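You operate a simulated robot arm through the tools that you are given. There is no shell and no other tool. Be economical: measure what you need, move in short steps, check, and stop when the job is done.

You are at the controls of a simulated robot arm. One attempt, no reset.

TASK
Run the funnel's sand into the mould and ram it firm.
Fine: let it run empty, shut the shutter, park the funnel; blue rammer, put back.
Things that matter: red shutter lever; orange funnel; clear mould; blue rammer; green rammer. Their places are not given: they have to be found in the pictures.

Only the result counts: the job must be done as asked and must still hold three seconds after the hand-in. Knocking over, shifting, dropping, spilling or breaking anything else fails it.

THE ROBOT
A 7-joint arm with a two-finger parallel gripper, fixed in place. Base frame: the origin is at the foot of the arm, x ahead of it, y to its left, z up; the work surface is at about z = 0.853. Readings come in m, degrees, newtons and seconds.
With the tool pointing down near the work surface it reaches from about 0.3 to 0.7 m from the base axis. Its first joint turns from -66.0 to 66.0 degrees. Payload 1.57 kg.
The TCP is the grasp point between the finger pads, 0.03 m short of the fingertips. In the tool frame z runs along the fingers and y along their closing line. Largest opening 0.11 m; finger width 0.024, thickness 0.012; the body of the gripper, 0.048 by 0.112 m, starts 0.078 m behind the TCP.
Orientation is that of the tool frame in the base frame, as a unit quaternion [x, y, z, w]. With the fingers straight down and closing along the base's y, the tool's x points along the base's -x, its y along +y and its z along -z.

THE INTERFACE
- The arm moves only by the tool step_arm. Its argument "rows" is one flat list of numbers, 7 for each row, row after row: the turn, a rotation vector about the tool's x, y, z in degrees, then the shift along the tool's x, y, z in m, then the gripper command, from -1 (shut) to 1 (fully open), values between in proportion. In form: [rx, ry, rz, x, y, z, hand, rx, ry, rz, x, y, z, hand, ...]. A call has 1 to 20 rows; each row shifts and turns the commanded pose from where the row before left it, along the tool's axes as they then stand. A row lasts 0.2 s, in which the tool goes at most 0.05 m and 8.6 degrees; a call with a longer step from one row to the next is refused whole, and so is a gripper value outside its range. A pose out of reach is approached as far as the arm can. The call stops where the force on the tool passes 40 N (or 10 N more than at its start, if that is more) or the arm is blocked; 0.2 s more then pass. Each finger travels about 0.108 m/s and halts on what it meets, pressing with about 25 N; the grip force reading is that of the motor and also rises with nothing between the fingers. The clock runs only during rows and for 0.2 s after the last one: add rows that do not move to give the fingers time. The reply holds the time, the measured pose of the TCP, the force on the tool along the base axes, the opening and the grip force, in the units named above and with some noise.
- Cameras (640 x 400 px; columns grow to the right, rows downward): "scene" is fixed at [0.1696, -0.3982, 1.3977]; the picture's right is [0.72, -0.70, 0.00], its down [-0.44, -0.45, -0.78] and it looks along [0.54, 0.55, -0.63] (base axes); focal length 269 px, centre (320, 200). "wrist" rides on the gripper at [-0.036, 0, -0.08] in the tool frame; the picture's right is [0.00, -1.00, 0.00], its down [0.97, 0.00, -0.24] and it looks along [0.24, 0.00, 0.97] (tool axes); focal length 218 px, centre (320, 200).
- grab_frame(camera): a new picture of that camera. The clock stands still meanwhile.
- probe_pixels(camera, pixels): for up to 12 pixels [column, row] of the newest picture of that camera ("zoom" is the newest enlarged one), the place [x, y, z] in the base frame of the surface seen there, good to about 0.003 m. The clock stands still meanwhile.
- inspect(camera, box): a new picture of the part [left, top, right, bottom] of that camera's present view, enlarged. The clock stands still meanwhile.
- job_done(): hands the job in; it is judged then, once.

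Keep the steps short. Do not move on a guess: measure, check each grasp and each placing, and mend mistakes. In all there are 80 turns and 34 pictures (those below and enlarged ones count). Leave the gripper open and the arm clear of the work at the hand-in unless told otherwise, and finish with a single line.

The tools are called after ">>>" as name(argument=value, ...) on one line, values as JSON. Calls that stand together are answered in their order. step_arm: Moves the arm, as the interface text tells. Its arguments: {"type":"object","properties":{"rows":{"type":"array"}},"required":["rows"]} The other tools are called the same way: grab_frame (camera) takes a picture; probe_pixels (camera, pixels) gives the place of the surface under pixels of a picture; inspect (camera, box) takes an enlarged picture of a part of a camera's view; job_done () hands the job in.

At the start:

```text
time: 0.0
tool_pos: [0.3927, -0.1183, 1.2227]
tool_rot: [0.0, 1.0, 0.0, 0.0]
force: [0.4, 0.3, 0.6]
opening: 0.1102
grasp_force: 0.0
```

scene: 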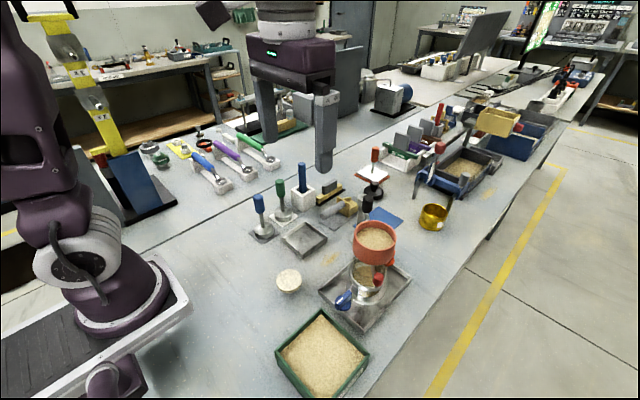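
wrist: 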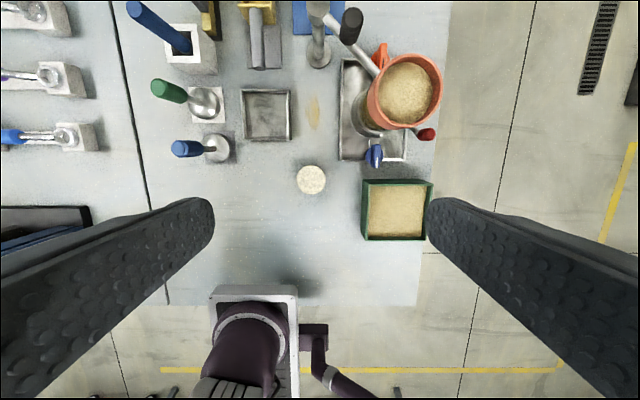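

I see the orange funnel at about (375,243) with a clear mould below it, and the blue and green rammers at (260,205) and (282,190). I'll enlarge both areas first.

>>> inspect(camera="scene", box=[300, 180, 460, 340])

>>> inspect(camera="scene", box=[230, 140, 430, 265])

>>> inspect(camera="wrist", box=[300, 0, 460, 180])

```text
2.50 times, centred on (380, 260) of scene
```

zoom: 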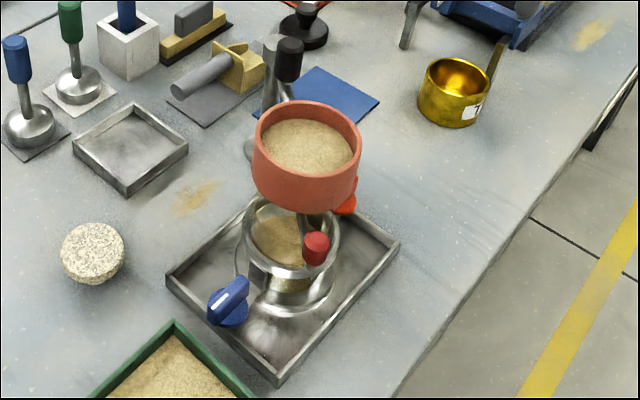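

```text
3.20 times, centred on (330, 202) of scene
```

zoom: 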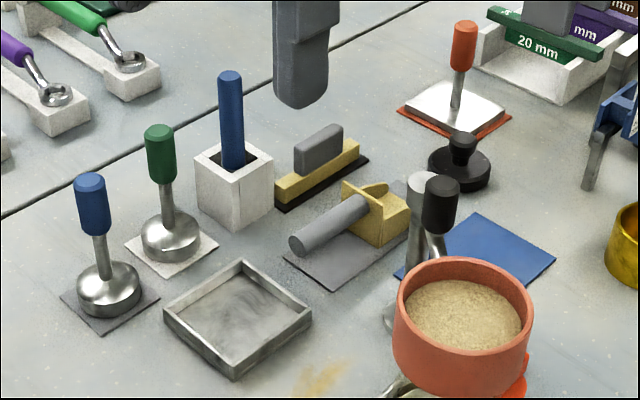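

```text
2.22 times, centred on (380, 90) of wrist
```

zoom: 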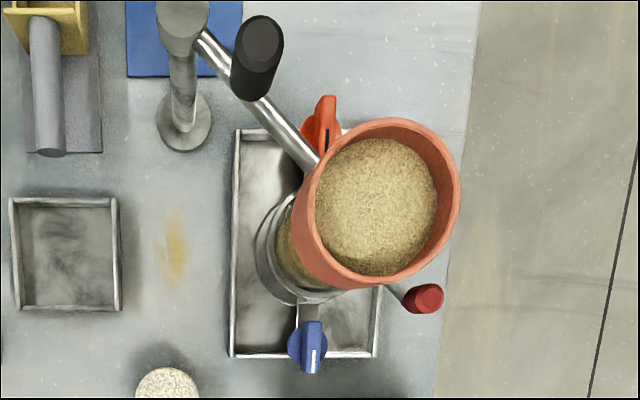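

Funnel rides on a swing arm from a post, with a black handle knob and a red shutter knob under it. I'll measure these points on the newest zoom (wrist), and the scene picture.

>>> probe_pixels(camera="zoom", pixels=[[378, 205], [300, 205], [455, 205], [378, 122], [378, 285], [424, 298], [262, 40], [183, 20], [320, 330], [322, 130], [270, 250], [285, 130]])

>>> probe_pixels(camera="scene", pixels=[[378, 278], [368, 201], [346, 300], [361, 282], [258, 200], [263, 229], [280, 185], [366, 220], [362, 240], [388, 263], [370, 296], [340, 270]])

```text
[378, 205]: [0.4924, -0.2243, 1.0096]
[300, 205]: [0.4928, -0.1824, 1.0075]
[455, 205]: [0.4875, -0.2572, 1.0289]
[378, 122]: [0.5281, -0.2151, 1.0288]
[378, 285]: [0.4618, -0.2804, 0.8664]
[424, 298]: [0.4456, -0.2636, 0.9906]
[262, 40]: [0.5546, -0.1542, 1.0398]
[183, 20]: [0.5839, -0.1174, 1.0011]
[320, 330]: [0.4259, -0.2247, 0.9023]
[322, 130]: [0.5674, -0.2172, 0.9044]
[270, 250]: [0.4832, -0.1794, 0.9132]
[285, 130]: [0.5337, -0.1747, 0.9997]
```

```text
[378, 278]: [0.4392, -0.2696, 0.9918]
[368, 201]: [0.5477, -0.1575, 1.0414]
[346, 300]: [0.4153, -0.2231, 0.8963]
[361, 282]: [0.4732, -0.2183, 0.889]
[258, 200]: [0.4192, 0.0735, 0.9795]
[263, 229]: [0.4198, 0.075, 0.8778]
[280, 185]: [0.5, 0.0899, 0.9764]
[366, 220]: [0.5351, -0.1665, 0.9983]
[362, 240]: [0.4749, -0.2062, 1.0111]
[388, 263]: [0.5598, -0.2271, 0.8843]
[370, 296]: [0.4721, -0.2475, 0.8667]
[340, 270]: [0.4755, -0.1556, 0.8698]
```

Funnel axis is near (0.49,-0.22), rim z 1.029. The clamps put the mould at the same centre. I'll look more closely at the lever.

>>> inspect(camera="scene", box=[340, 210, 410, 310])

>>> inspect(camera="wrist", box=[380, 90, 450, 150])

```text
4.00 times, centred on (375, 260) of scene
```

zoom: 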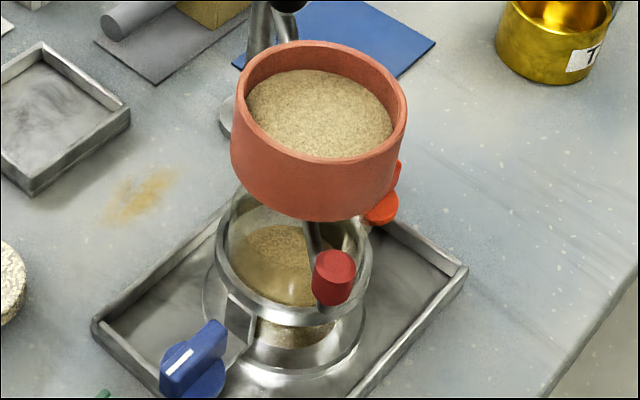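

```text
6.67 times, centred on (415, 120) of wrist
```

zoom: 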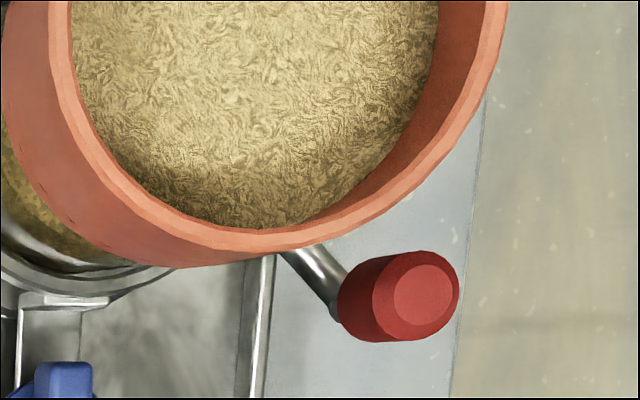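

The red knob stands upright on a rod coming radially from under the funnel. I'll measure the blue mat, the post, the mould rim, the rammers and their seats.

>>> probe_pixels(camera="scene", pixels=[[373, 217], [402, 219], [380, 206], [384, 230], [366, 193], [356, 186], [362, 209], [400, 265], [395, 290], [372, 274], [352, 277], [368, 283]])

>>> probe_pixels(camera="wrist", pixels=[[316, 30], [317, 8], [300, 20], [325, 58], [180, 148], [215, 148], [165, 90], [205, 100], [352, 18], [368, 65], [345, 110], [427, 134]])

```text
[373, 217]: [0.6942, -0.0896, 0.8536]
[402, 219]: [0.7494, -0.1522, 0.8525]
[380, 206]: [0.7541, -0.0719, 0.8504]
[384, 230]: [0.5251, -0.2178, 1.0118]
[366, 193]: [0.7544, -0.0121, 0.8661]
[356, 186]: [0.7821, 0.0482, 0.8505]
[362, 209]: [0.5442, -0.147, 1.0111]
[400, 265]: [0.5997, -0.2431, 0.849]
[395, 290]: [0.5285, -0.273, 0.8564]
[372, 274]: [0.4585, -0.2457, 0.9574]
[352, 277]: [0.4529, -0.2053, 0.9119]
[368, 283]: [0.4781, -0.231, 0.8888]
```

```text
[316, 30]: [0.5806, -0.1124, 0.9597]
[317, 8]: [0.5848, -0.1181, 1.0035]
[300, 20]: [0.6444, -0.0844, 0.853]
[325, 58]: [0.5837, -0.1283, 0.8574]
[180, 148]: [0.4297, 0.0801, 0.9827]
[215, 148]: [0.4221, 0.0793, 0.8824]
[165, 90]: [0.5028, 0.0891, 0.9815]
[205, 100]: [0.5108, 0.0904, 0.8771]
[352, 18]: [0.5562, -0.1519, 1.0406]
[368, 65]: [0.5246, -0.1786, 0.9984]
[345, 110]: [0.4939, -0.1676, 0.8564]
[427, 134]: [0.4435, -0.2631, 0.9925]
```

The post axis is near (0.583,-0.117). The blue mat is about one arm length (0.14 m) away from it, so it looks like the parking place. Next I move above the red knob (0.443,-0.265) with the fingers closing tangentially, staying high.

>>> step_arm(rows=[0, 0, -7.5, 0, 0, 0, 0, 0, 0, -7.5, 0, 0, 0, 0, 0, 0, -7.5, 0, 0, 0, 0, 0, 0, -7.5, 0, 0, 0, 0, 0, 0, -7.5, 0, 0, 0, 0, 0, 0, -7.5, 0, 0, 0, 0, 0, 0, 0, 0.0137, -0.0279, 0.026, 0, 0, 0, 0, 0.0137, -0.0279, 0.026, 0, 0, 0, 0, 0.0137, -0.0279, 0.026, 0, 0, 0, 0, 0.0137, -0.0279, 0.026, 0, 0, 0, 0, 0.0137, -0.0279, 0.026, 0, 0, 0, 0, 0, 0, 0, 0])

>>> grab_frame(camera="wrist")

```text
time: 2.6
tool_pos: [0.4401, -0.2651, 1.0932]
tool_rot: [-0.383, 0.924, 0.001, 0.001]
force: [0.0, 0.6, -0.5]
opening: 0.0547
grasp_force: 0.0
```

```text
26 pictures are left
```

wrist: 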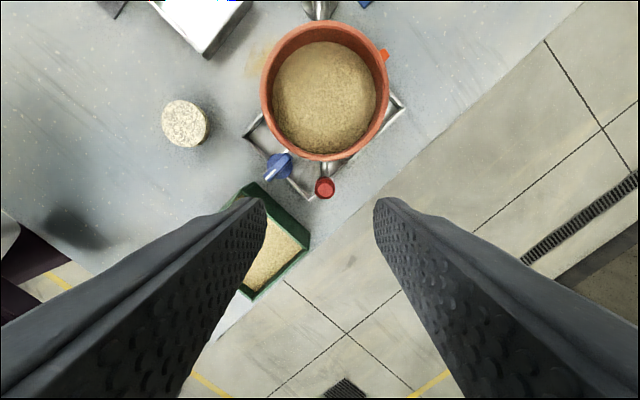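

The knob is now at (325,186). I'll measure it and the funnel rim from here.

>>> probe_pixels(camera="wrist", pixels=[[325, 184], [325, 192], [327, 167], [325, 159], [263, 90], [386, 90], [324, 24], [277, 168]])

>>> inspect(camera="wrist", box=[285, 140, 365, 210])

```text
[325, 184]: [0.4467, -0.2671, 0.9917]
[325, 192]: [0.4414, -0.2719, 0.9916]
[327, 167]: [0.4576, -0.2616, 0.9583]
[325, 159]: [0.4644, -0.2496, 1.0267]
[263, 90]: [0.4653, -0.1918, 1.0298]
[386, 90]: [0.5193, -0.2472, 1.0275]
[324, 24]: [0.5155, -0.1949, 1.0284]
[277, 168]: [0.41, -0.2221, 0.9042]
```

```text
5.71 times, centred on (325, 175) of wrist
```

zoom: 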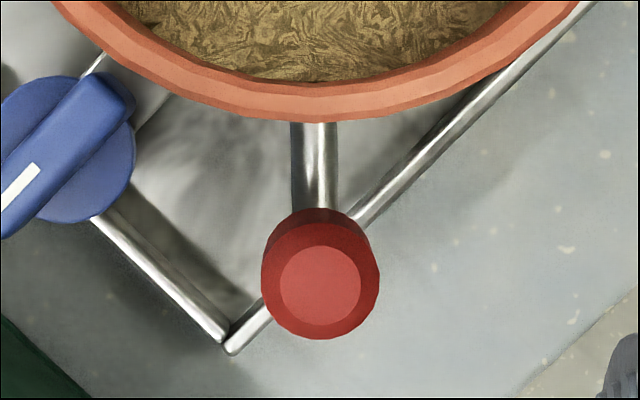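

The knob centre is about (0.444,-0.269) with its top at 0.992, and the funnel axis is (0.491,-0.221). I shift 6 mm, descend to z≈0.980 and close.

>>> step_arm(rows=[0, 0, 0, 0, -0.0057, 0.02, 0, 0, 0, 0, 0, 0, 0.03, 0, 0, 0, 0, 0, 0, 0.03, 0, 0, 0, 0, 0, 0, 0.032, 0, 0, 0, 0, 0, 0, 0, 0, 0, 0, 0, 0, 0, 0, -0.4, 0, 0, 0, 0, 0, 0, -1, 0, 0, 0, 0, 0, 0, -1, 0, 0, 0, 0, 0, 0, -1])

>>> inspect(camera="scene", box=[310, 180, 430, 310])

```text
time: 4.6
tool_pos: [0.4439, -0.2697, 0.9789]
tool_rot: [-0.382, 0.924, 0.001, 0.001]
force: [-1.8, -1.5, -6.3]
opening: 0.0171
grasp_force: 32.5
```

```text
3.08 times, centred on (370, 245) of scene
```

zoom: 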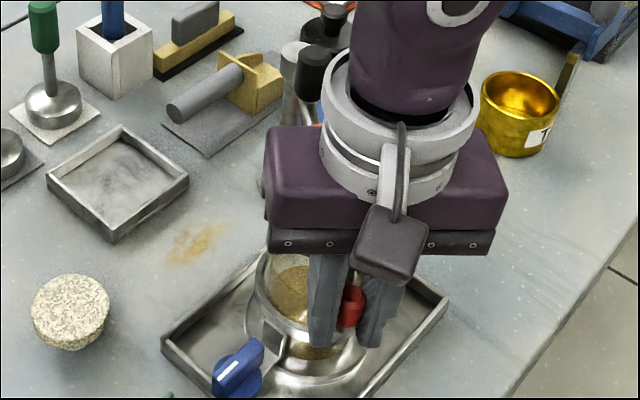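

The knob is gripped (opening 0.017). I feel for its free direction: first 4 mm radially outward.

>>> step_arm(rows=[0, 0, 0, 0.004, 0, 0, -1, 0, 0, 0, 0, 0, 0, -1])

```text
time: 5.2
tool_pos: [0.4446, -0.2692, 0.9795]
tool_rot: [-0.383, 0.924, 0.002, 0.002]
force: [12.4, 16.2, -4.7]
opening: 0.0173
grasp_force: 32.2
```

It is blocked radially (20 N and no movement). I go back and try 5 mm along tool +y.

>>> step_arm(rows=[0, 0, 0, -0.004, 0, 0, -1, 0, 0, 0, 0, 0.005, 0, -1, 0, 0, 0, 0, 0, 0, -1])

```text
time: 6.0
tool_pos: [0.441, -0.2656, 0.9785]
tool_rot: [-0.381, 0.924, 0.0, -0.001]
force: [-7.9, -8.5, -14.9]
opening: 0.0173
grasp_force: 32.1
```

It moved freely by 5 mm in +y. I check whether the lever turned or the funnel swung.

>>> grab_frame(camera="wrist")

```text
23 pictures are left
```

wrist: 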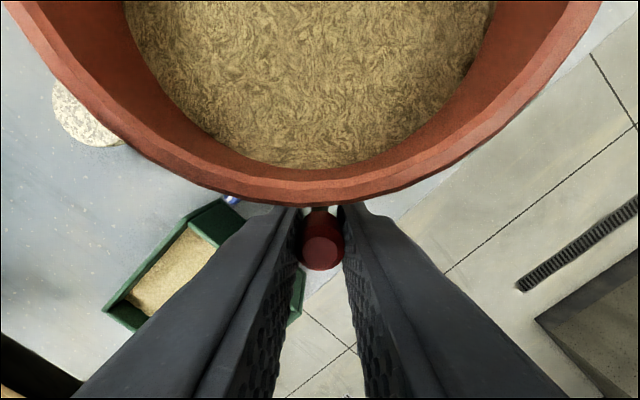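

>>> probe_pixels(camera="wrist", pixels=[[318, 197], [85, 110], [555, 90], [180, 177], [460, 172], [22, 30], [588, 35]])

```text
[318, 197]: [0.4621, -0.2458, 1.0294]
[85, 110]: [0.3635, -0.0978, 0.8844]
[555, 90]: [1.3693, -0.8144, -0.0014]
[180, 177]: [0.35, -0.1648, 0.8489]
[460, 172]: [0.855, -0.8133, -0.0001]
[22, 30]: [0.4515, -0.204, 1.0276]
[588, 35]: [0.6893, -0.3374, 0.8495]
```

The rim in the image centres at about column 312 instead of the expected 332, so the funnel may have swung slightly with the push. I go back 5 mm and then try 5 mm the other way.

>>> step_arm(rows=[0, 0, 0, 0, -0.005, 0, -1, 0, 0, 0, 0, 0, 0, -1, 0, 0, 0, 0, -0.005, 0, -1, 0, 0, 0, 0, 0, 0, -1])

>>> grab_frame(camera="wrist")

```text
time: 7.0
tool_pos: [0.4504, -0.2709, 0.9814]
tool_rot: [-0.382, 0.924, 0.001, 0.002]
force: [-7.1, -2.6, -8.2]
opening: 0.0174
grasp_force: 32.3
```

```text
22 pictures are left
```

wrist: 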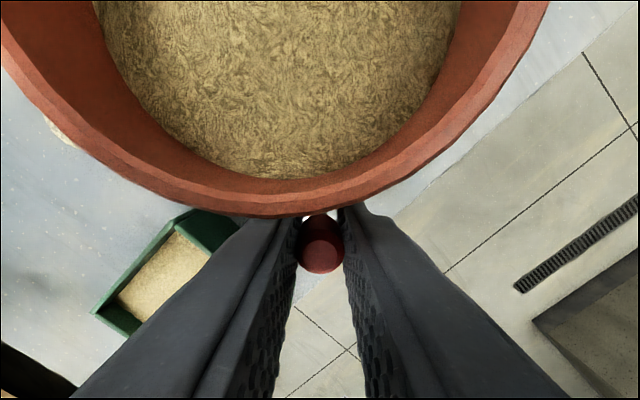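

The funnel stayed put and moved left relative to the gripper, so the lever turns about the funnel. I continue on the arc in this direction, 16° with the tool turning along.

>>> step_arm(rows=[0, 0, -8, -0.0007, -0.0092, 0, -1, 0, 0, -8, -0.0007, -0.0092, 0, -1, 0, 0, 0, 0, 0, 0, -1])

```text
time: 7.8
tool_pos: [0.4663, -0.2819, 0.9791]
tool_rot: [-0.508, 0.861, 0.0, 0.002]
force: [5.8, 22.3, 8.2]
opening: 0.0182
grasp_force: 32.8
```

The lever turned to about -112°. I check for flow.

>>> inspect(camera="scene", box=[310, 180, 430, 310])

>>> grab_frame(camera="wrist")

```text
3.08 times, centred on (370, 245) of scene
```

zoom: 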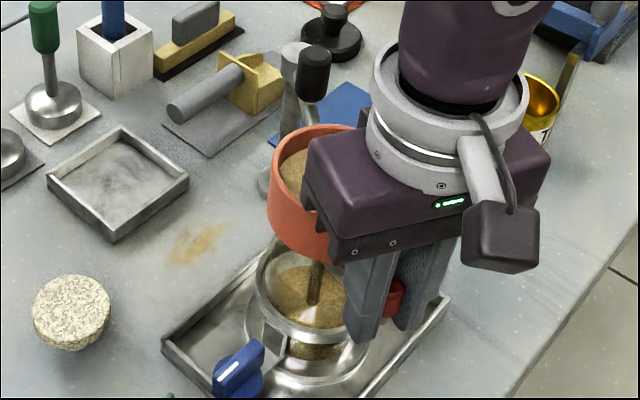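

```text
20 pictures are left
```

wrist: 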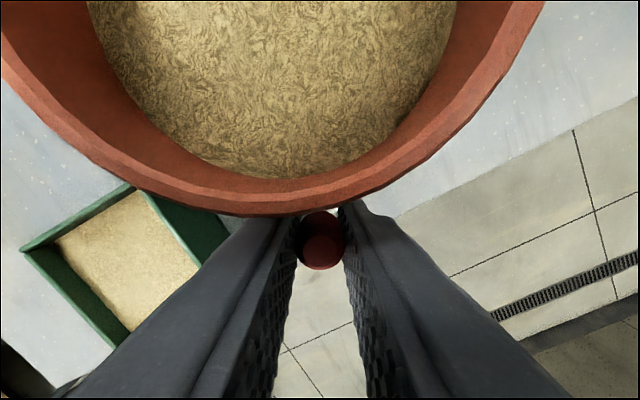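

Sand is streaming into the mould. I open 12° more, easing inward by 1.5 mm, then wait.

>>> step_arm(rows=[0, 0, -6, -0.002, -0.007, 0, -1, 0, 0, -6, -0.0005, -0.007, 0, -1, 0, 0, 0, 0, 0, 0, -1, 0, 0, 0, 0, 0, 0, -1, 0, 0, 0, 0, 0, 0, -1, 0, 0, 0, 0, 0, 0, -1, 0, 0, 0, 0, 0, 0, -1, 0, 0, 0, 0, 0, 0, -1, 0, 0, 0, 0, 0, 0, -1, 0, 0, 0, 0, 0, 0, -1, 0, 0, 0, 0, 0, 0, -1, 0, 0, 0, 0, 0, 0, -1, 0, 0, 0, 0, 0, 0, -1, 0, 0, 0, 0, 0, 0, -1, 0, 0, 0, 0, 0, 0, -1])

>>> grab_frame(camera="wrist")

```text
time: 8.6
tool_pos: [0.4753, -0.2842, 0.9797]
tool_rot: [-0.593, 0.805, 0.007, -0.003]
force: [-10.1, 9.5, 10.7]
opening: 0.0173
grasp_force: 32.1
stopped in row 3: the force on the tool passed its limit (the readings are from after the stop); the commanded pose is now the measured one
```

```text
19 pictures are left
```

wrist: 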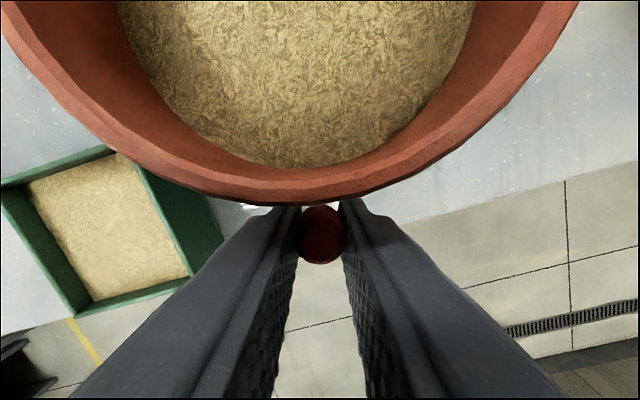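

The lever has reached its open stop (about -104°). I hold and wait 4 s.

>>> step_arm(rows=[0, 0, 0, 0, 0, 0, -1, 0, 0, 0, 0, 0, 0, -1, 0, 0, 0, 0, 0, 0, -1, 0, 0, 0, 0, 0, 0, -1, 0, 0, 0, 0, 0, 0, -1, 0, 0, 0, 0, 0, 0, -1, 0, 0, 0, 0, 0, 0, -1, 0, 0, 0, 0, 0, 0, -1, 0, 0, 0, 0, 0, 0, -1, 0, 0, 0, 0, 0, 0, -1, 0, 0, 0, 0, 0, 0, -1, 0, 0, 0, 0, 0, 0, -1, 0, 0, 0, 0, 0, 0, -1, 0, 0, 0, 0, 0, 0, -1, 0, 0, 0, 0, 0, 0, -1, 0, 0, 0, 0, 0, 0, -1, 0, 0, 0, 0, 0, 0, -1, 0, 0, 0, 0, 0, 0, -1, 0, 0, 0, 0, 0, 0, -1, 0, 0, 0, 0, 0, 0, -1])

>>> grab_frame(camera="wrist")

```text
time: 12.8
tool_pos: [0.4757, -0.2853, 0.9782]
tool_rot: [-0.595, 0.804, 0.006, -0.002]
force: [-17.7, 15.9, 12.3]
opening: 0.0176
grasp_force: 32.9
```

```text
18 pictures are left
```

wrist: 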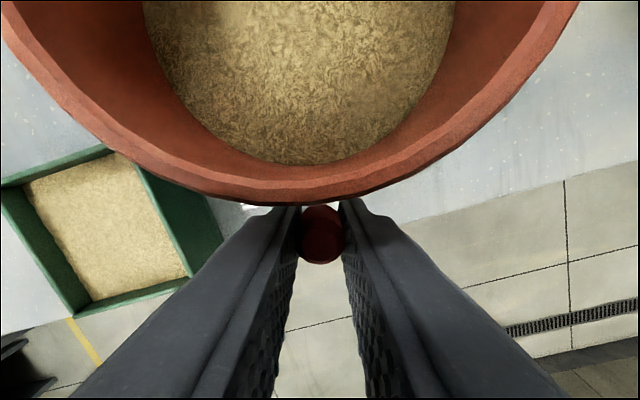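

The sand is dropping slowly. I ease off the stop by 1 mm and wait more.

>>> step_arm(rows=[0, 0, 0, 0, 0.001, 0, -1, 0, 0, 0, 0, 0, 0, -1, 0, 0, 0, 0, 0, 0, -1, 0, 0, 0, 0, 0, 0, -1, 0, 0, 0, 0, 0, 0, -1, 0, 0, 0, 0, 0, 0, -1, 0, 0, 0, 0, 0, 0, -1, 0, 0, 0, 0, 0, 0, -1, 0, 0, 0, 0, 0, 0, -1, 0, 0, 0, 0, 0, 0, -1, 0, 0, 0, 0, 0, 0, -1, 0, 0, 0, 0, 0, 0, -1, 0, 0, 0, 0, 0, 0, -1, 0, 0, 0, 0, 0, 0, -1, 0, 0, 0, 0, 0, 0, -1, 0, 0, 0, 0, 0, 0, -1, 0, 0, 0, 0, 0, 0, -1, 0, 0, 0, 0, 0, 0, -1, 0, 0, 0, 0, 0, 0, -1, 0, 0, 0, 0, 0, 0, -1])

>>> step_arm(rows=[0, 0, 0, 0, 0, 0, -1, 0, 0, 0, 0, 0, 0, -1, 0, 0, 0, 0, 0, 0, -1, 0, 0, 0, 0, 0, 0, -1, 0, 0, 0, 0, 0, 0, -1, 0, 0, 0, 0, 0, 0, -1, 0, 0, 0, 0, 0, 0, -1, 0, 0, 0, 0, 0, 0, -1, 0, 0, 0, 0, 0, 0, -1, 0, 0, 0, 0, 0, 0, -1, 0, 0, 0, 0, 0, 0, -1, 0, 0, 0, 0, 0, 0, -1, 0, 0, 0, 0, 0, 0, -1, 0, 0, 0, 0, 0, 0, -1, 0, 0, 0, 0, 0, 0, -1, 0, 0, 0, 0, 0, 0, -1, 0, 0, 0, 0, 0, 0, -1, 0, 0, 0, 0, 0, 0, -1, 0, 0, 0, 0, 0, 0, -1, 0, 0, 0, 0, 0, 0, -1])

>>> grab_frame(camera="wrist")

```text
time: 17.0
tool_pos: [0.4734, -0.2853, 0.9795]
tool_rot: [-0.595, 0.804, 0.006, -0.004]
force: [1.2, 16.0, 14.5]
opening: 0.0171
grasp_force: 32.6
```

```text
time: 21.2
tool_pos: [0.4747, -0.2863, 0.9796]
tool_rot: [-0.595, 0.804, 0.007, -0.003]
force: [-1.7, 12.8, 7.0]
opening: 0.0177
grasp_force: 32.5
```

```text
17 pictures are left
```

wrist: 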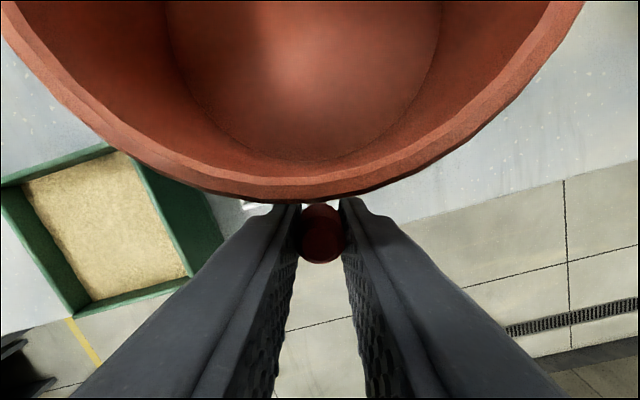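

The funnel looks empty. I wait 1 s more and then turn the lever back about 30° to shut it.

>>> step_arm(rows=[0, 0, 0, 0, 0, 0, -1, 0, 0, 0, 0, 0, 0, -1, 0, 0, 0, 0, 0, 0, -1, 0, 0, 0, 0, 0, 0, -1, 0, 0, 0, 0, 0, 0, -1, 0, 0, 7, -0.0016, 0.0082, 0, -1, 0, 0, 7, -0.0005, 0.0082, 0, -1, 0, 0, 7, -0.0005, 0.0082, 0, -1, 0, 0, 7, -0.0005, 0.0082, 0, -1, 0, 0, 0, 0, 0, 0, -1])

```text
time: 23.4
tool_pos: [0.4489, -0.2675, 0.9796]
tool_rot: [-0.381, 0.925, 0.003, -0.004]
force: [-0.9, -3.0, 17.3]
opening: 0.0177
grasp_force: 32.4
```

I'm almost back at the start angle. I continue in small steps until it meets the closed stop.

>>> step_arm(rows=[0, 0, 1, 0.001, 0.002, 0, -1, 0, 0, 1, 0, 0.002, 0, -1, 0, 0, 0, 0, 0, 0, -1])

>>> step_arm(rows=[0, 0, 1, 0, 0.002, 0, -1, 0, 0, 1, 0, 0.002, 0, -1, 0, 0, 0, 0, 0, 0, -1])

```text
time: 24.2
tool_pos: [0.4447, -0.265, 0.9782]
tool_rot: [-0.366, 0.931, 0.006, -0.003]
force: [8.5, 6.7, -12.0]
opening: 0.0176
grasp_force: 32.1
```

```text
time: 25.0
tool_pos: [0.4409, -0.2625, 0.9794]
tool_rot: [-0.349, 0.937, 0.005, -0.005]
force: [-2.0, -2.6, -20.7]
opening: 0.0176
grasp_force: 31.8
```

It still moves without load. I look to see whether the funnel is following.

>>> grab_frame(camera="wrist")

```text
16 pictures are left
```

wrist: 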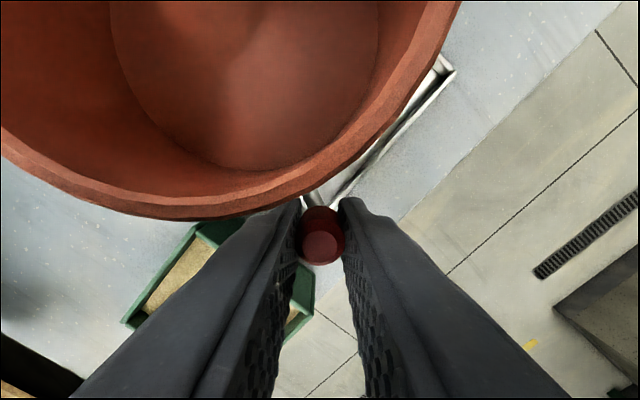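

The funnel has shifted left relative to the gripper, so it seems to have swung rather than the lever closing. I'll measure the rim.

>>> probe_pixels(camera="wrist", pixels=[[30, 160], [100, 200], [200, 212], [300, 185], [380, 130], [430, 65], [250, 206], [245, 60]])

>>> inspect(camera="scene", box=[310, 180, 430, 310])

```text
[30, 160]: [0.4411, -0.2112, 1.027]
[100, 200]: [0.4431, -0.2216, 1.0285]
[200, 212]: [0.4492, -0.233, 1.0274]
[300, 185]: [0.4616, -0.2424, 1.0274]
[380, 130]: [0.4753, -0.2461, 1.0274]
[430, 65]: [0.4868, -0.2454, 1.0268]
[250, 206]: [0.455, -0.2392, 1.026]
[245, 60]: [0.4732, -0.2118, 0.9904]
```

```text
3.08 times, centred on (370, 245) of scene
```

zoom: 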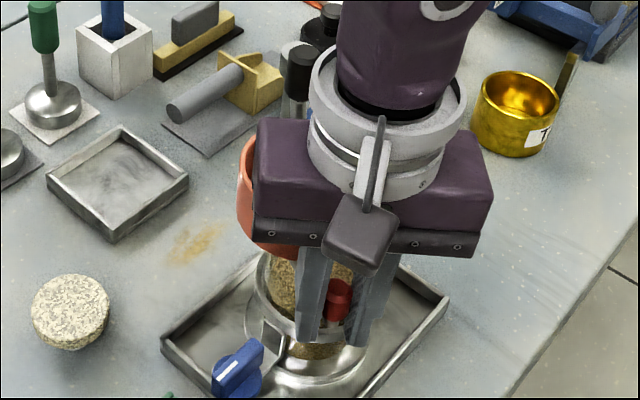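

The funnel swung about 18 mm (centre now about 0.480,-0.207), and the lever is still about 14° short of in-line with the arm. Post, funnel and knob form two links, so pulling the knob straight outward from the post will line the lever up, which is its shut position. I pull 3 mm outward gently with a small twist.

>>> step_arm(rows=[0, 0, 2, 0.0015, -0.0002, 0, -1, 0, 0, 2, 0.0015, -0.0002, 0, -1, 0, 0, 0, 0, 0, 0, -1])

>>> grab_frame(camera="wrist")

```text
time: 25.8
tool_pos: [0.4412, -0.2647, 0.9791]
tool_rot: [-0.316, 0.949, 0.004, -0.003]
force: [6.9, 6.8, -3.0]
opening: 0.0172
grasp_force: 32.3
```

```text
14 pictures are left
```

wrist: 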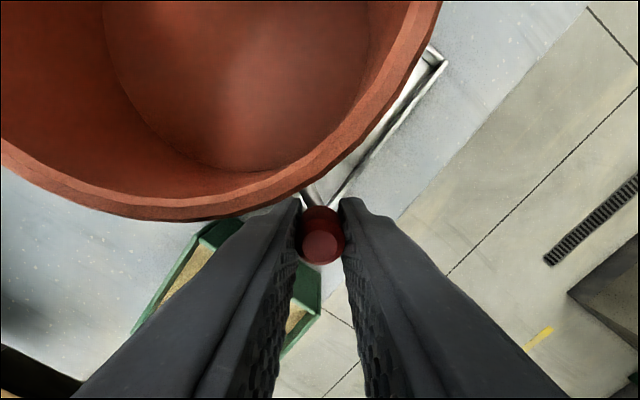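

>>> probe_pixels(camera="wrist", pixels=[[25, 165], [100, 205], [190, 213], [290, 180], [360, 125], [410, 60], [322, 247], [310, 190]])

```text
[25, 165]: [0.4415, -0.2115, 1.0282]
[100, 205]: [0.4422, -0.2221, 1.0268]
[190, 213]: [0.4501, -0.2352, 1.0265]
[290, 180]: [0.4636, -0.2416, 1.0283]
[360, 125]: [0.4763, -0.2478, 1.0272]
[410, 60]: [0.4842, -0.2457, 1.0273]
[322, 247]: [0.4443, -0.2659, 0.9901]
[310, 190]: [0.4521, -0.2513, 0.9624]
```

The lever is still about 13° off and the load is only 10 N. I pull further outward along the post line.

>>> step_arm(rows=[0, 0, 0, 0.0015, -0.0003, 0, -1, 0, 0, 0, 0.0015, -0.0003, 0, -1, 0, 0, 0, 0, 0, 0, -1])

```text
time: 26.6
tool_pos: [0.4372, -0.2673, 0.9796]
tool_rot: [-0.317, 0.949, 0.005, -0.005]
force: [8.3, 8.4, -15.0]
opening: 0.0178
grasp_force: 32.2
```

>>> step_arm(rows=[0, 0, 0, 0.002, -0.0004, 0, -1, 0, 0, 0, 0, 0, 0, -1])

>>> grab_frame(camera="wrist")

```text
time: 27.2
tool_pos: [0.4366, -0.2684, 0.981]
tool_rot: [-0.316, 0.949, 0.004, -0.003]
force: [13.3, 13.2, 0.1]
opening: 0.0175
grasp_force: 32.3
```

```text
13 pictures are left
```

wrist: 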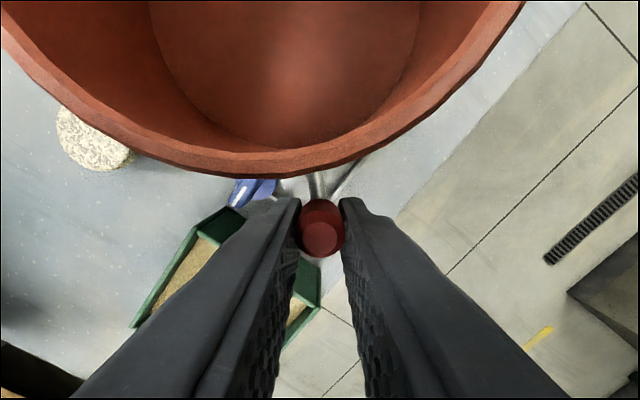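

The lever now looks much nearer in line. I'll measure the rim again.

>>> probe_pixels(camera="wrist", pixels=[[50, 80], [150, 150], [250, 173], [350, 157], [430, 110], [500, 30], [320, 237], [318, 180]])

```text
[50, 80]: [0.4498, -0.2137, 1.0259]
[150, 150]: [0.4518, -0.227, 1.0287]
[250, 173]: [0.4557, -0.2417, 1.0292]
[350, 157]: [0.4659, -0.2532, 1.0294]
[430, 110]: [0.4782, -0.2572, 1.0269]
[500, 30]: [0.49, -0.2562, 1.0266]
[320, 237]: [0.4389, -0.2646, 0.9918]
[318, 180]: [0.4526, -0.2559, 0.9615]
```

The funnel is back at (0.489,-0.219) and the lever is 4–5° past in-line, which is at least as shut as at the start. I relax the pull, open, and rise.

>>> step_arm(rows=[0, 0, 0, -0.003, 0, 0, -1, 0, 0, 0, 0, 0, 0, -0.6, 0, 0, 0, 0, 0, 0, -0.3, 0, 0, 0, 0, 0, 0, 0, 0, 0, 0, 0, 0, 0, 0, 0, 0, 0, 0, 0, -0.03, 0, 0, 0, 0, 0, 0, -0.04, 0, 0, 0, 0, 0, 0, -0.045, 0, 0, 0, 0, 0, 0, -0.045, 0, 0, 0, 0, -0.04, 0, -0.02, 0, 0, 0, 0, -0.04, 0, -0.02, 0, 0, 0, 0, 0, 0, 0, 0])

>>> grab_frame(camera="wrist")

>>> inspect(camera="scene", box=[310, 170, 440, 310])

```text
time: 29.8
tool_pos: [0.5035, -0.2193, 1.1782]
tool_rot: [-0.316, 0.949, 0.005, -0.005]
force: [0.6, -0.4, -0.2]
opening: 0.055
grasp_force: 0.0
```

```text
12 pictures are left
```

wrist: 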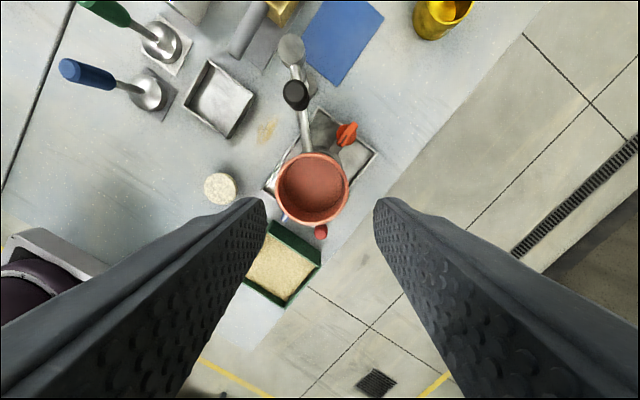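

```text
2.86 times, centred on (375, 240) of scene
```

zoom: 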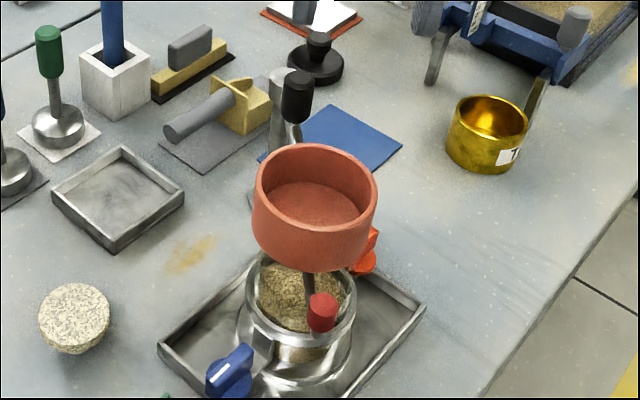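

The funnel is empty, shut and over the filled mould. Next I measure the black handle, the post and the blue mat from the wrist picture.

>>> probe_pixels(camera="wrist", pixels=[[296, 93], [291, 46], [290, 70], [344, 42], [330, 3], [381, 16], [341, 84], [280, 190], [344, 190], [320, 231], [304, 140], [150, 92]])

```text
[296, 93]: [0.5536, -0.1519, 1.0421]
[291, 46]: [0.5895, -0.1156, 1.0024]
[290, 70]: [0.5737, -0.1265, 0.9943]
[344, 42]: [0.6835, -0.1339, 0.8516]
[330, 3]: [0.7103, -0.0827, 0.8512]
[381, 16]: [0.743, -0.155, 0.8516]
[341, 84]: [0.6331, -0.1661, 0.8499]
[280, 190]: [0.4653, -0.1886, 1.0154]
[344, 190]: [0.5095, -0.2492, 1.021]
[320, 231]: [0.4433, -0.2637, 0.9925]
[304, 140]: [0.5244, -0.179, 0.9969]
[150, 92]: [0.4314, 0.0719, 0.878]
```

The black knob is at about (0.553,-0.153), top 1.041, on the arm. I move over it and grip it with the fingertips just above the arm bar.

>>> step_arm(rows=[0, 0, -5.5, 0, 0, 0, 0, 0, 0, -5.5, 0, 0, 0, 0, 0, 0, 0, -0.0275, 0.0026, 0.015, 0, 0, 0, 0, -0.0275, 0.0026, 0.015, 0, 0, 0, 0, -0.0275, 0.0027, 0.015, 0, 0, 0, 0, 0, 0, 0.03, 0, 0, 0, 0, 0, 0, 0.03, 0, 0, 0, 0, 0, 0, 0.02, 0, 0, 0, 0, 0, 0, 0.02, 0, 0, 0, 0, 0, 0, 0, 0, 0, 0, 0, 0, 0, 0, -0.4, 0, 0, 0, 0, 0, 0, -1, 0, 0, 0, 0, 0, 0, -1])

```text
time: 32.6
tool_pos: [0.5508, -0.1543, 1.0323]
tool_rot: [-0.405, 0.914, 0.005, -0.003]
force: [2.0, -2.7, -7.1]
opening: 0.0226
grasp_force: 35.1
```

The handle is gripped (0.0226). I try a small ccw swing (8°), towards the side with the mat.

>>> step_arm(rows=[0, 0, -8, -0.0005, -0.0069, 0, -1, 0, 0, 0, 0, 0, 0, -1])

```text
time: 33.3
tool_pos: [0.5532, -0.1559, 1.0323]
tool_rot: [-0.469, 0.883, 0.011, -0.008]
force: [-12.1, 6.0, 10.4]
opening: 0.0234
grasp_force: 35.3
stopped in row 2: the force on the tool passed its limit (the readings are from after the stop); the commanded pose is now the measured one
```

The ccw way is blocked: the mould position is that end stop. So parking is clockwise, towards the robot and left. I swing cw 24° and check.

>>> step_arm(rows=[0, 0, 8, -0.0012, 0.0068, 0, -1, 0, 0, 8, -0.0012, 0.0068, 0, -1, 0, 0, 8, -0.0012, 0.0068, 0, -1, 0, 0, 0, 0, 0, 0, -1])

```text
time: 34.3
tool_pos: [0.5417, -0.1396, 1.0317]
tool_rot: [-0.276, 0.961, 0.008, -0.008]
force: [10.8, -4.7, -6.1]
opening: 0.0228
grasp_force: 35.1
```

The swing follows well (now about -151°, light load). I continue cw 32°.

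>>> step_arm(rows=[0, 0, 8, -0.0005, 0.0067, 0, -1, 0, 0, 8, -0.0005, 0.0067, 0, -1, 0, 0, 8, -0.0005, 0.0067, 0, -1, 0, 0, 8, -0.0005, 0.0067, 0, -1, 0, 0, 0, 0, 0, 0, -1])

>>> grab_frame(camera="scene")

```text
time: 35.5
tool_pos: [0.5345, -0.1143, 1.0348]
tool_rot: [0.001, 1.0, 0.005, -0.011]
force: [17.6, -6.3, -16.5]
opening: 0.0223
grasp_force: 35.3
```

```text
10 pictures are left
```

scene: 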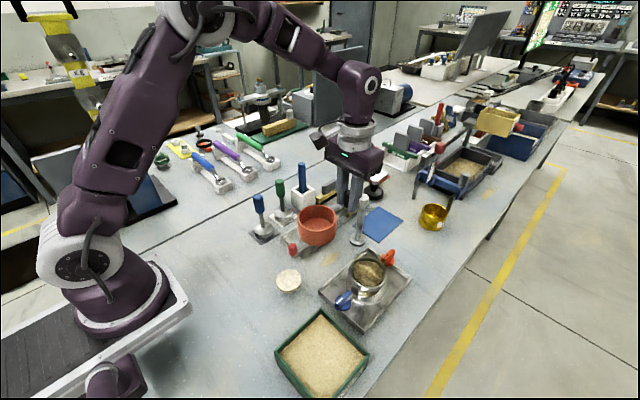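

The funnel is now at about 177° and clear of the mould. I continue to look for a parking stop, watching clearance to the rammers.

>>> step_arm(rows=[0, 0, 8, 0, 0.0067, 0, -1, 0, 0, 8, 0, 0.0067, 0, -1, 0, 0, 8, 0, 0.0067, 0, -1, 0, 0, 0, 0, 0, 0, -1])

```text
time: 36.5
tool_pos: [0.538, -0.0947, 1.0337]
tool_rot: [0.208, 0.978, 0.003, -0.01]
force: [21.9, -5.5, 11.5]
opening: 0.0221
grasp_force: 34.6
```

No stop yet at 153°. I correct 1 mm inward and go 8° further, twice.

>>> step_arm(rows=[0, 0, 7, -0.002, 0.0062, 0, -1, 0, 0, 0, 0, 0, 0, -1])

>>> step_arm(rows=[0, 0, 7, -0.0004, 0.0059, 0, -1, 0, 0, 0, 0, 0, 0, -1])

>>> inspect(camera="scene", box=[230, 160, 420, 320])

```text
time: 37.1
tool_pos: [0.5412, -0.0888, 1.0324]
tool_rot: [0.267, 0.964, 0.003, -0.012]
force: [3.3, 2.4, 29.4]
opening: 0.0224
grasp_force: 34.9
```

```text
time: 37.7
tool_pos: [0.5445, -0.0823, 1.032]
tool_rot: [0.326, 0.945, 0.002, -0.014]
force: [-1.4, 11.2, 10.1]
opening: 0.022
grasp_force: 34.8
```

```text
2.50 times, centred on (325, 240) of scene
```

zoom: 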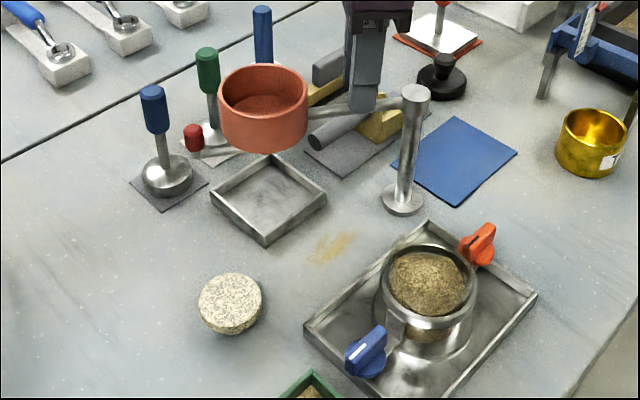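

It has swung about 90° with the lever still in line. I'll measure the lever knob's clearance to the rammers and the mould now in view.

>>> probe_pixels(camera="zoom", pixels=[[193, 137], [152, 95], [208, 55], [208, 65], [163, 170], [430, 280], [385, 270], [472, 285], [430, 247], [425, 318], [440, 300], [410, 275]])

```text
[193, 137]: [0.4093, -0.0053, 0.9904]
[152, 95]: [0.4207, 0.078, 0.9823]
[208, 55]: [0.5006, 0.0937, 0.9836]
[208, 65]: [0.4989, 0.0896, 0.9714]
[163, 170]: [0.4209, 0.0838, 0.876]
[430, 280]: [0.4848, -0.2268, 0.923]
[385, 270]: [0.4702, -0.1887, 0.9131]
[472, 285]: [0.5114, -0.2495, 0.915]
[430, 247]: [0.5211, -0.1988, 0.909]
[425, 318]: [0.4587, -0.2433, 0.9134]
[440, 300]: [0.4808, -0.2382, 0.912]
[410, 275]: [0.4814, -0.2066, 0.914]
```

The lever knob is at (0.41,-0.005), 8 cm clear of the blue rammer, so the true swing is about 80°. I nudge 7° more to feel for a stop.

>>> step_arm(rows=[0, 0, 4, -0.0004, 0.0035, 0, -1, 0, 0, 4, -0.0004, 0.0035, 0, -1, 0, 0, 0, 0, 0, 0, -1])

```text
time: 38.5
tool_pos: [0.5492, -0.0776, 1.0327]
tool_rot: [0.391, 0.92, 0.001, -0.014]
force: [-15.6, 17.3, 12.0]
opening: 0.0223
grasp_force: 35.2
```

Still free, about 88° from the mould stop. One more 5° nudge.

>>> step_arm(rows=[0, 0, 5, -0.001, 0.0045, 0, -1, 0, 0, 0, 0, 0, 0, -1])

```text
time: 39.1
tool_pos: [0.5517, -0.0774, 1.0316]
tool_rot: [0.432, 0.902, -0.002, -0.014]
force: [-26.7, 8.5, 10.8]
opening: 0.0226
grasp_force: 35.3
```

Resistance rises at about 90° of swing, so this looks like the parking stop. I relax, open, rise and look.

>>> step_arm(rows=[0, 0, 0, 0, -0.001, 0, -1, 0, 0, 0, 0, 0, 0, -0.5, 0, 0, 0, 0, 0, 0, 0, 0, 0, 0, 0, 0, 0, 0, 0, 0, 0, 0, 0, -0.03, 0, 0, 0, 0, 0, 0, -0.04, 0, 0, 0, 0, 0, 0, -0.04, 0, 0, 0, 0, 0, 0, -0.04, 0, 0, 0, -8, 0, 0, 0, 0, 0, 0, -8, 0, 0, 0, 0, 0, 0, -8, 0, 0, 0, 0, 0, 0, -8, 0, 0, 0, 0, 0, 0, -8, 0, 0, 0, 0, 0, 0, -8, 0, 0, 0, 0, 0, 0, -3, 0.03, 0.02, -0.01, 0, 0, 0, 0, 0.04, 0.02, 0, 0, 0, 0, 0, 0.04, 0.02, 0, 0, 0, 0, 0, 0, 0, 0, 0])

>>> grab_frame(camera="wrist")

```text
time: 42.9
tool_pos: [0.4489, -0.0214, 1.1921]
tool_rot: [-0.001, 1.0, 0.005, -0.01]
force: [0.0, -0.4, -0.1]
opening: 0.0551
grasp_force: 0.1
```

```text
8 pictures are left
```

wrist: 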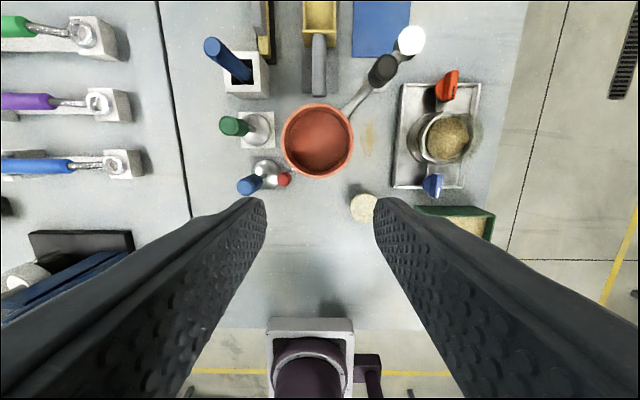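

Next I measure the lever knob, the blue rammer, the funnel rim and the mould.

>>> probe_pixels(camera="wrist", pixels=[[285, 180], [242, 187], [251, 183], [257, 166], [276, 170], [266, 162], [284, 141], [352, 141], [451, 140], [478, 135], [416, 140], [445, 115]])

>>> inspect(camera="wrist", box=[220, 100, 320, 200])

```text
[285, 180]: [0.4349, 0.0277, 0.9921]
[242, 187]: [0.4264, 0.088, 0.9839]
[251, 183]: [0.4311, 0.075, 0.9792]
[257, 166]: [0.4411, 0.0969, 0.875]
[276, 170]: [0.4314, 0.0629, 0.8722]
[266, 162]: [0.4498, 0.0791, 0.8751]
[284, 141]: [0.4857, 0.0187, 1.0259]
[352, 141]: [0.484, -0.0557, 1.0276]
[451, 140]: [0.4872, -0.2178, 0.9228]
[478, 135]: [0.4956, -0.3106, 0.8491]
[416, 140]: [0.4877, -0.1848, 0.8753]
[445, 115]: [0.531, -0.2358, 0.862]
```

```text
4.00 times, centred on (270, 150) of wrist
```

zoom: 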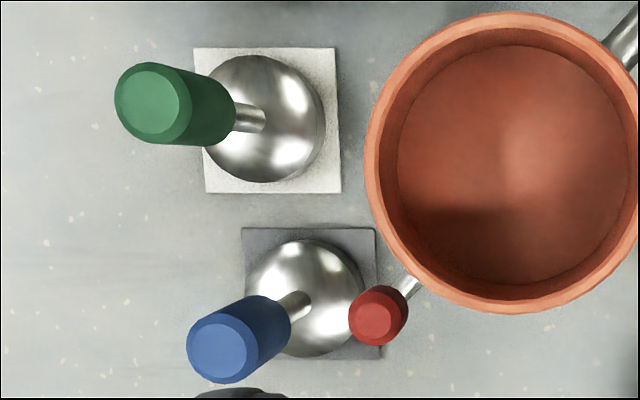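

The funnel is parked and the lever is in line with the arm. The blue rammer's handle is at about (0.427,0.082), z up to 0.984. I correct the small tool tilt (1°), move over it and turn so the fingers close along x, away from the lever knob.

>>> step_arm(rows=[0.57, -1.15, 0, 0.007, 0.034, 0, 0, 0, 0, 0, 0.007, 0.034, 0, 0, 0, 0, 0, 0.008, 0.035, 0, 0, 0, 0, -8.2, 0, 0, 0, 0, 0, 0, -8.2, 0, 0, 0, 0, 0, 0, -8.2, 0, 0, 0, 0, 0, 0, -8.2, 0, 0, 0, 0, 0, 0, -8.2, 0, 0, 0, 0, 0, 0, -8.2, 0, 0, 0, 0, 0, 0, -8.2, 0, 0, 0, 0, 0, 0, -8.2, 0, 0, 0, 0, 0, 0, -8.2, 0, 0, 0, 0, 0, 0, -8.2, 0, 0, 0, 0, 0, 0, -8, 0, 0, 0, 0, 0, 0, 0, 0, 0, 0.05, 0, 0, 0, 0, 0, 0, 0.04, 0, 0, 0, 0, 0, 0, 0, 0])

>>> grab_frame(camera="wrist")

```text
time: 46.5
tool_pos: [0.4238, 0.0808, 1.1079]
tool_rot: [0.708, -0.707, -0.001, 0.001]
force: [-0.1, 0.1, -0.2]
opening: 0.055
grasp_force: 0.0
```

```text
6 pictures are left
```

wrist: 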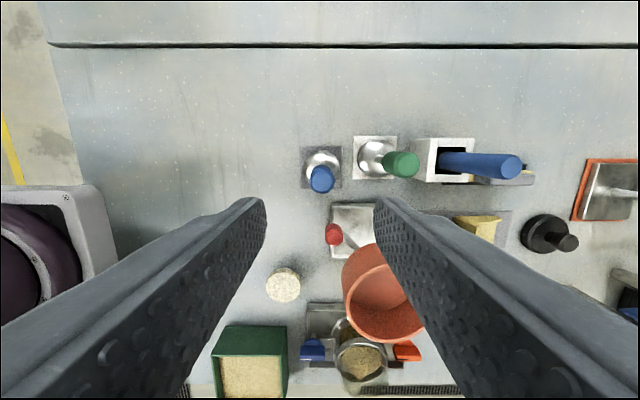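

>>> probe_pixels(camera="wrist", pixels=[[322, 184], [312, 178], [333, 178], [322, 158], [308, 162], [337, 162], [321, 174], [360, 362], [340, 360], [383, 358], [362, 344], [362, 378]])

```text
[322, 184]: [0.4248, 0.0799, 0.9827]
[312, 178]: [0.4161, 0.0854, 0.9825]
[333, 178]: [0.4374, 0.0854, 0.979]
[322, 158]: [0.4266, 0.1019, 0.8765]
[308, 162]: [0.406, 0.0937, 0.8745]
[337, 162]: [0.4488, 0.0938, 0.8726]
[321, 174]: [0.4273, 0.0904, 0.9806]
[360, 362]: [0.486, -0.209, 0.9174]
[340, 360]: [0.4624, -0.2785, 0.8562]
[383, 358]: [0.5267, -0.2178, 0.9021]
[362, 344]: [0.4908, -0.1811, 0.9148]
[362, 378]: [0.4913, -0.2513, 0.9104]
```

The handle centre is (0.4265,0.0805), 21 mm thick. The mould centre is (0.490,-0.219) with rim z 0.913, and the heaped sand is at about 0.92. I descend on the handle to z 0.965 and close.

>>> step_arm(rows=[0, 0, 0, 0, -0.0025, 0.03, 0, 0, 0, 0, 0, 0, 0.04, 0, 0, 0, 0, 0, 0, 0.04, 0, 0, 0, 0, 0, 0, 0.033, 0, 0, 0, 0, 0, 0, 0, 0, 0, 0, 0, 0, 0, 0, -0.4, 0, 0, 0, 0, 0, 0, -1, 0, 0, 0, 0, 0, 0, -1, 0, 0, 0, 0, 0, 0, -1])

```text
time: 48.5
tool_pos: [0.425, 0.0874, 0.9625]
tool_rot: [-0.707, 0.707, 0.0, 0.0]
force: [0.5, -0.5, 1.2]
opening: 0.0247
grasp_force: 24.8
```

It is gripped at 0.0247. I lift 3 cm and check the weight.

>>> step_arm(rows=[0, 0, 0, 0, 0, -0.01, -1, 0, 0, 0, 0, 0, -0.02, -1, 0, 0, 0, 0, 0, 0, -1])

>>> grab_frame(camera="wrist")

```text
time: 49.3
tool_pos: [0.4261, 0.0851, 0.9918]
tool_rot: [-0.707, 0.707, 0.001, 0.0]
force: [-0.6, 0.1, -3.7]
opening: 0.0245
grasp_force: 25.3
```

```text
5 pictures are left
```

wrist: 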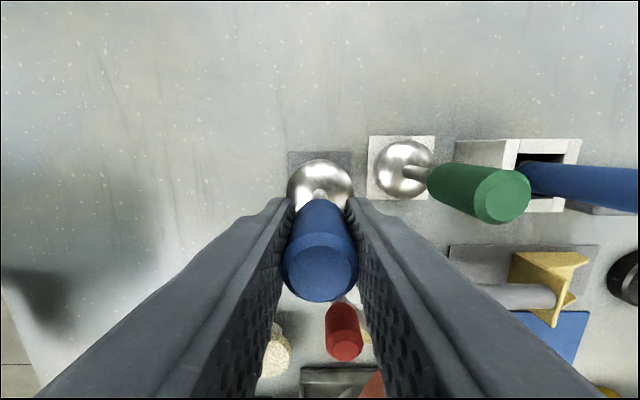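

It's held, with a load of about 4 N. I measure the rammer's axis relative to the tool.

>>> probe_pixels(camera="wrist", pixels=[[320, 268], [320, 245], [320, 298], [292, 185], [350, 185], [320, 162], [343, 345]])

```text
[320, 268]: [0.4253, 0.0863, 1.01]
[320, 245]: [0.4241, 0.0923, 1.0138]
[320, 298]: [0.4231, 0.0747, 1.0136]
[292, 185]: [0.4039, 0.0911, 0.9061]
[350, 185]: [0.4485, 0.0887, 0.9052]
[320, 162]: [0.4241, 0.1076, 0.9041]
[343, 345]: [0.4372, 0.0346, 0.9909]
```

The rammer axis coincides with the TCP. I lift to z≈1.17, above the funnel, and carry it over the mould.

>>> step_arm(rows=[0, 0, 0, 0, 0, -0.0445, -1, 0, 0, 0, 0, 0, -0.0445, -1, 0, 0, 0, 0, 0, -0.0445, -1, 0, 0, 0, 0, 0, -0.0445, -1, 0, 0, 0, 0, 0, 0, -1, 0, 0, 0, 0.0435, -0.0092, 0, -1, 0, 0, 0, 0.0435, -0.0092, 0, -1, 0, 0, 0, 0.0435, -0.0092, 0, -1, 0, 0, 0, 0.0435, -0.0092, 0, -1, 0, 0, 0, 0.0435, -0.0092, 0, -1, 0, 0, 0, 0.0435, -0.0092, 0, -1, 0, 0, 0, 0.0435, -0.0093, 0, -1, 0, 0, 0, 0, 0, 0, -1, 0, 0, 0, 0, 0, 0, -1])

```text
time: 52.3
tool_pos: [0.4923, -0.2213, 1.1702]
tool_rot: [-0.707, 0.707, 0.001, 0.0]
force: [-0.1, 0.2, -5.0]
opening: 0.0246
grasp_force: 25.2
```

I'm over the mould. I descend to z≈1.05, with the foot about 2 cm above the sand, and check the alignment.

>>> step_arm(rows=[0, 0, 0, 0, 0, 0.04, -1, 0, 0, 0, 0, 0, 0.04, -1, 0, 0, 0, 0, 0, 0.04, -1, 0, 0, 0, 0, 0, 0, -1])

>>> inspect(camera="scene", box=[320, 220, 430, 320])

```text
time: 53.3
tool_pos: [0.4953, -0.2194, 1.0527]
tool_rot: [-0.707, 0.707, 0.001, 0.0]
force: [-0.5, -0.4, -3.8]
opening: 0.0248
grasp_force: 25.0
```

```text
4.00 times, centred on (375, 270) of scene
```

zoom: 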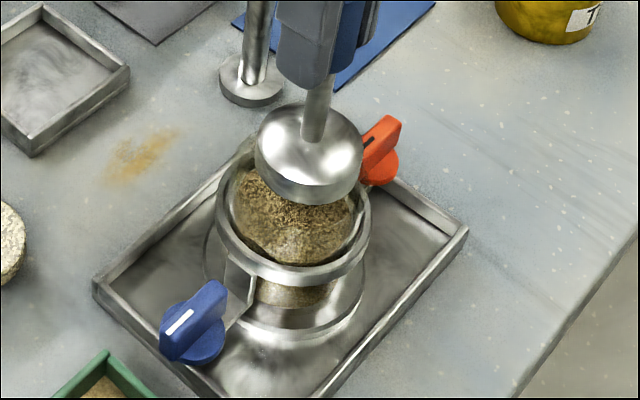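

>>> probe_pixels(camera="zoom", pixels=[[259, 160], [358, 175], [305, 202], [220, 220], [368, 225], [290, 278], [293, 262], [235, 210], [355, 215], [290, 225], [260, 240], [330, 235]])

```text
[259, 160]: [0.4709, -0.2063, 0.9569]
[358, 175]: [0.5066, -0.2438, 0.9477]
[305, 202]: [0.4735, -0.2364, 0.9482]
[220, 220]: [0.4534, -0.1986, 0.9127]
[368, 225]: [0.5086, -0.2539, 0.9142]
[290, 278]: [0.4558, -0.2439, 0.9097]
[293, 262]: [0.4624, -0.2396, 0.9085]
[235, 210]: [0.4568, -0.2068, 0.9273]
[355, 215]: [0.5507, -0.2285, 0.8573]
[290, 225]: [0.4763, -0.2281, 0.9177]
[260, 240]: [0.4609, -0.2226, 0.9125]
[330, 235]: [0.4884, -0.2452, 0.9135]
```

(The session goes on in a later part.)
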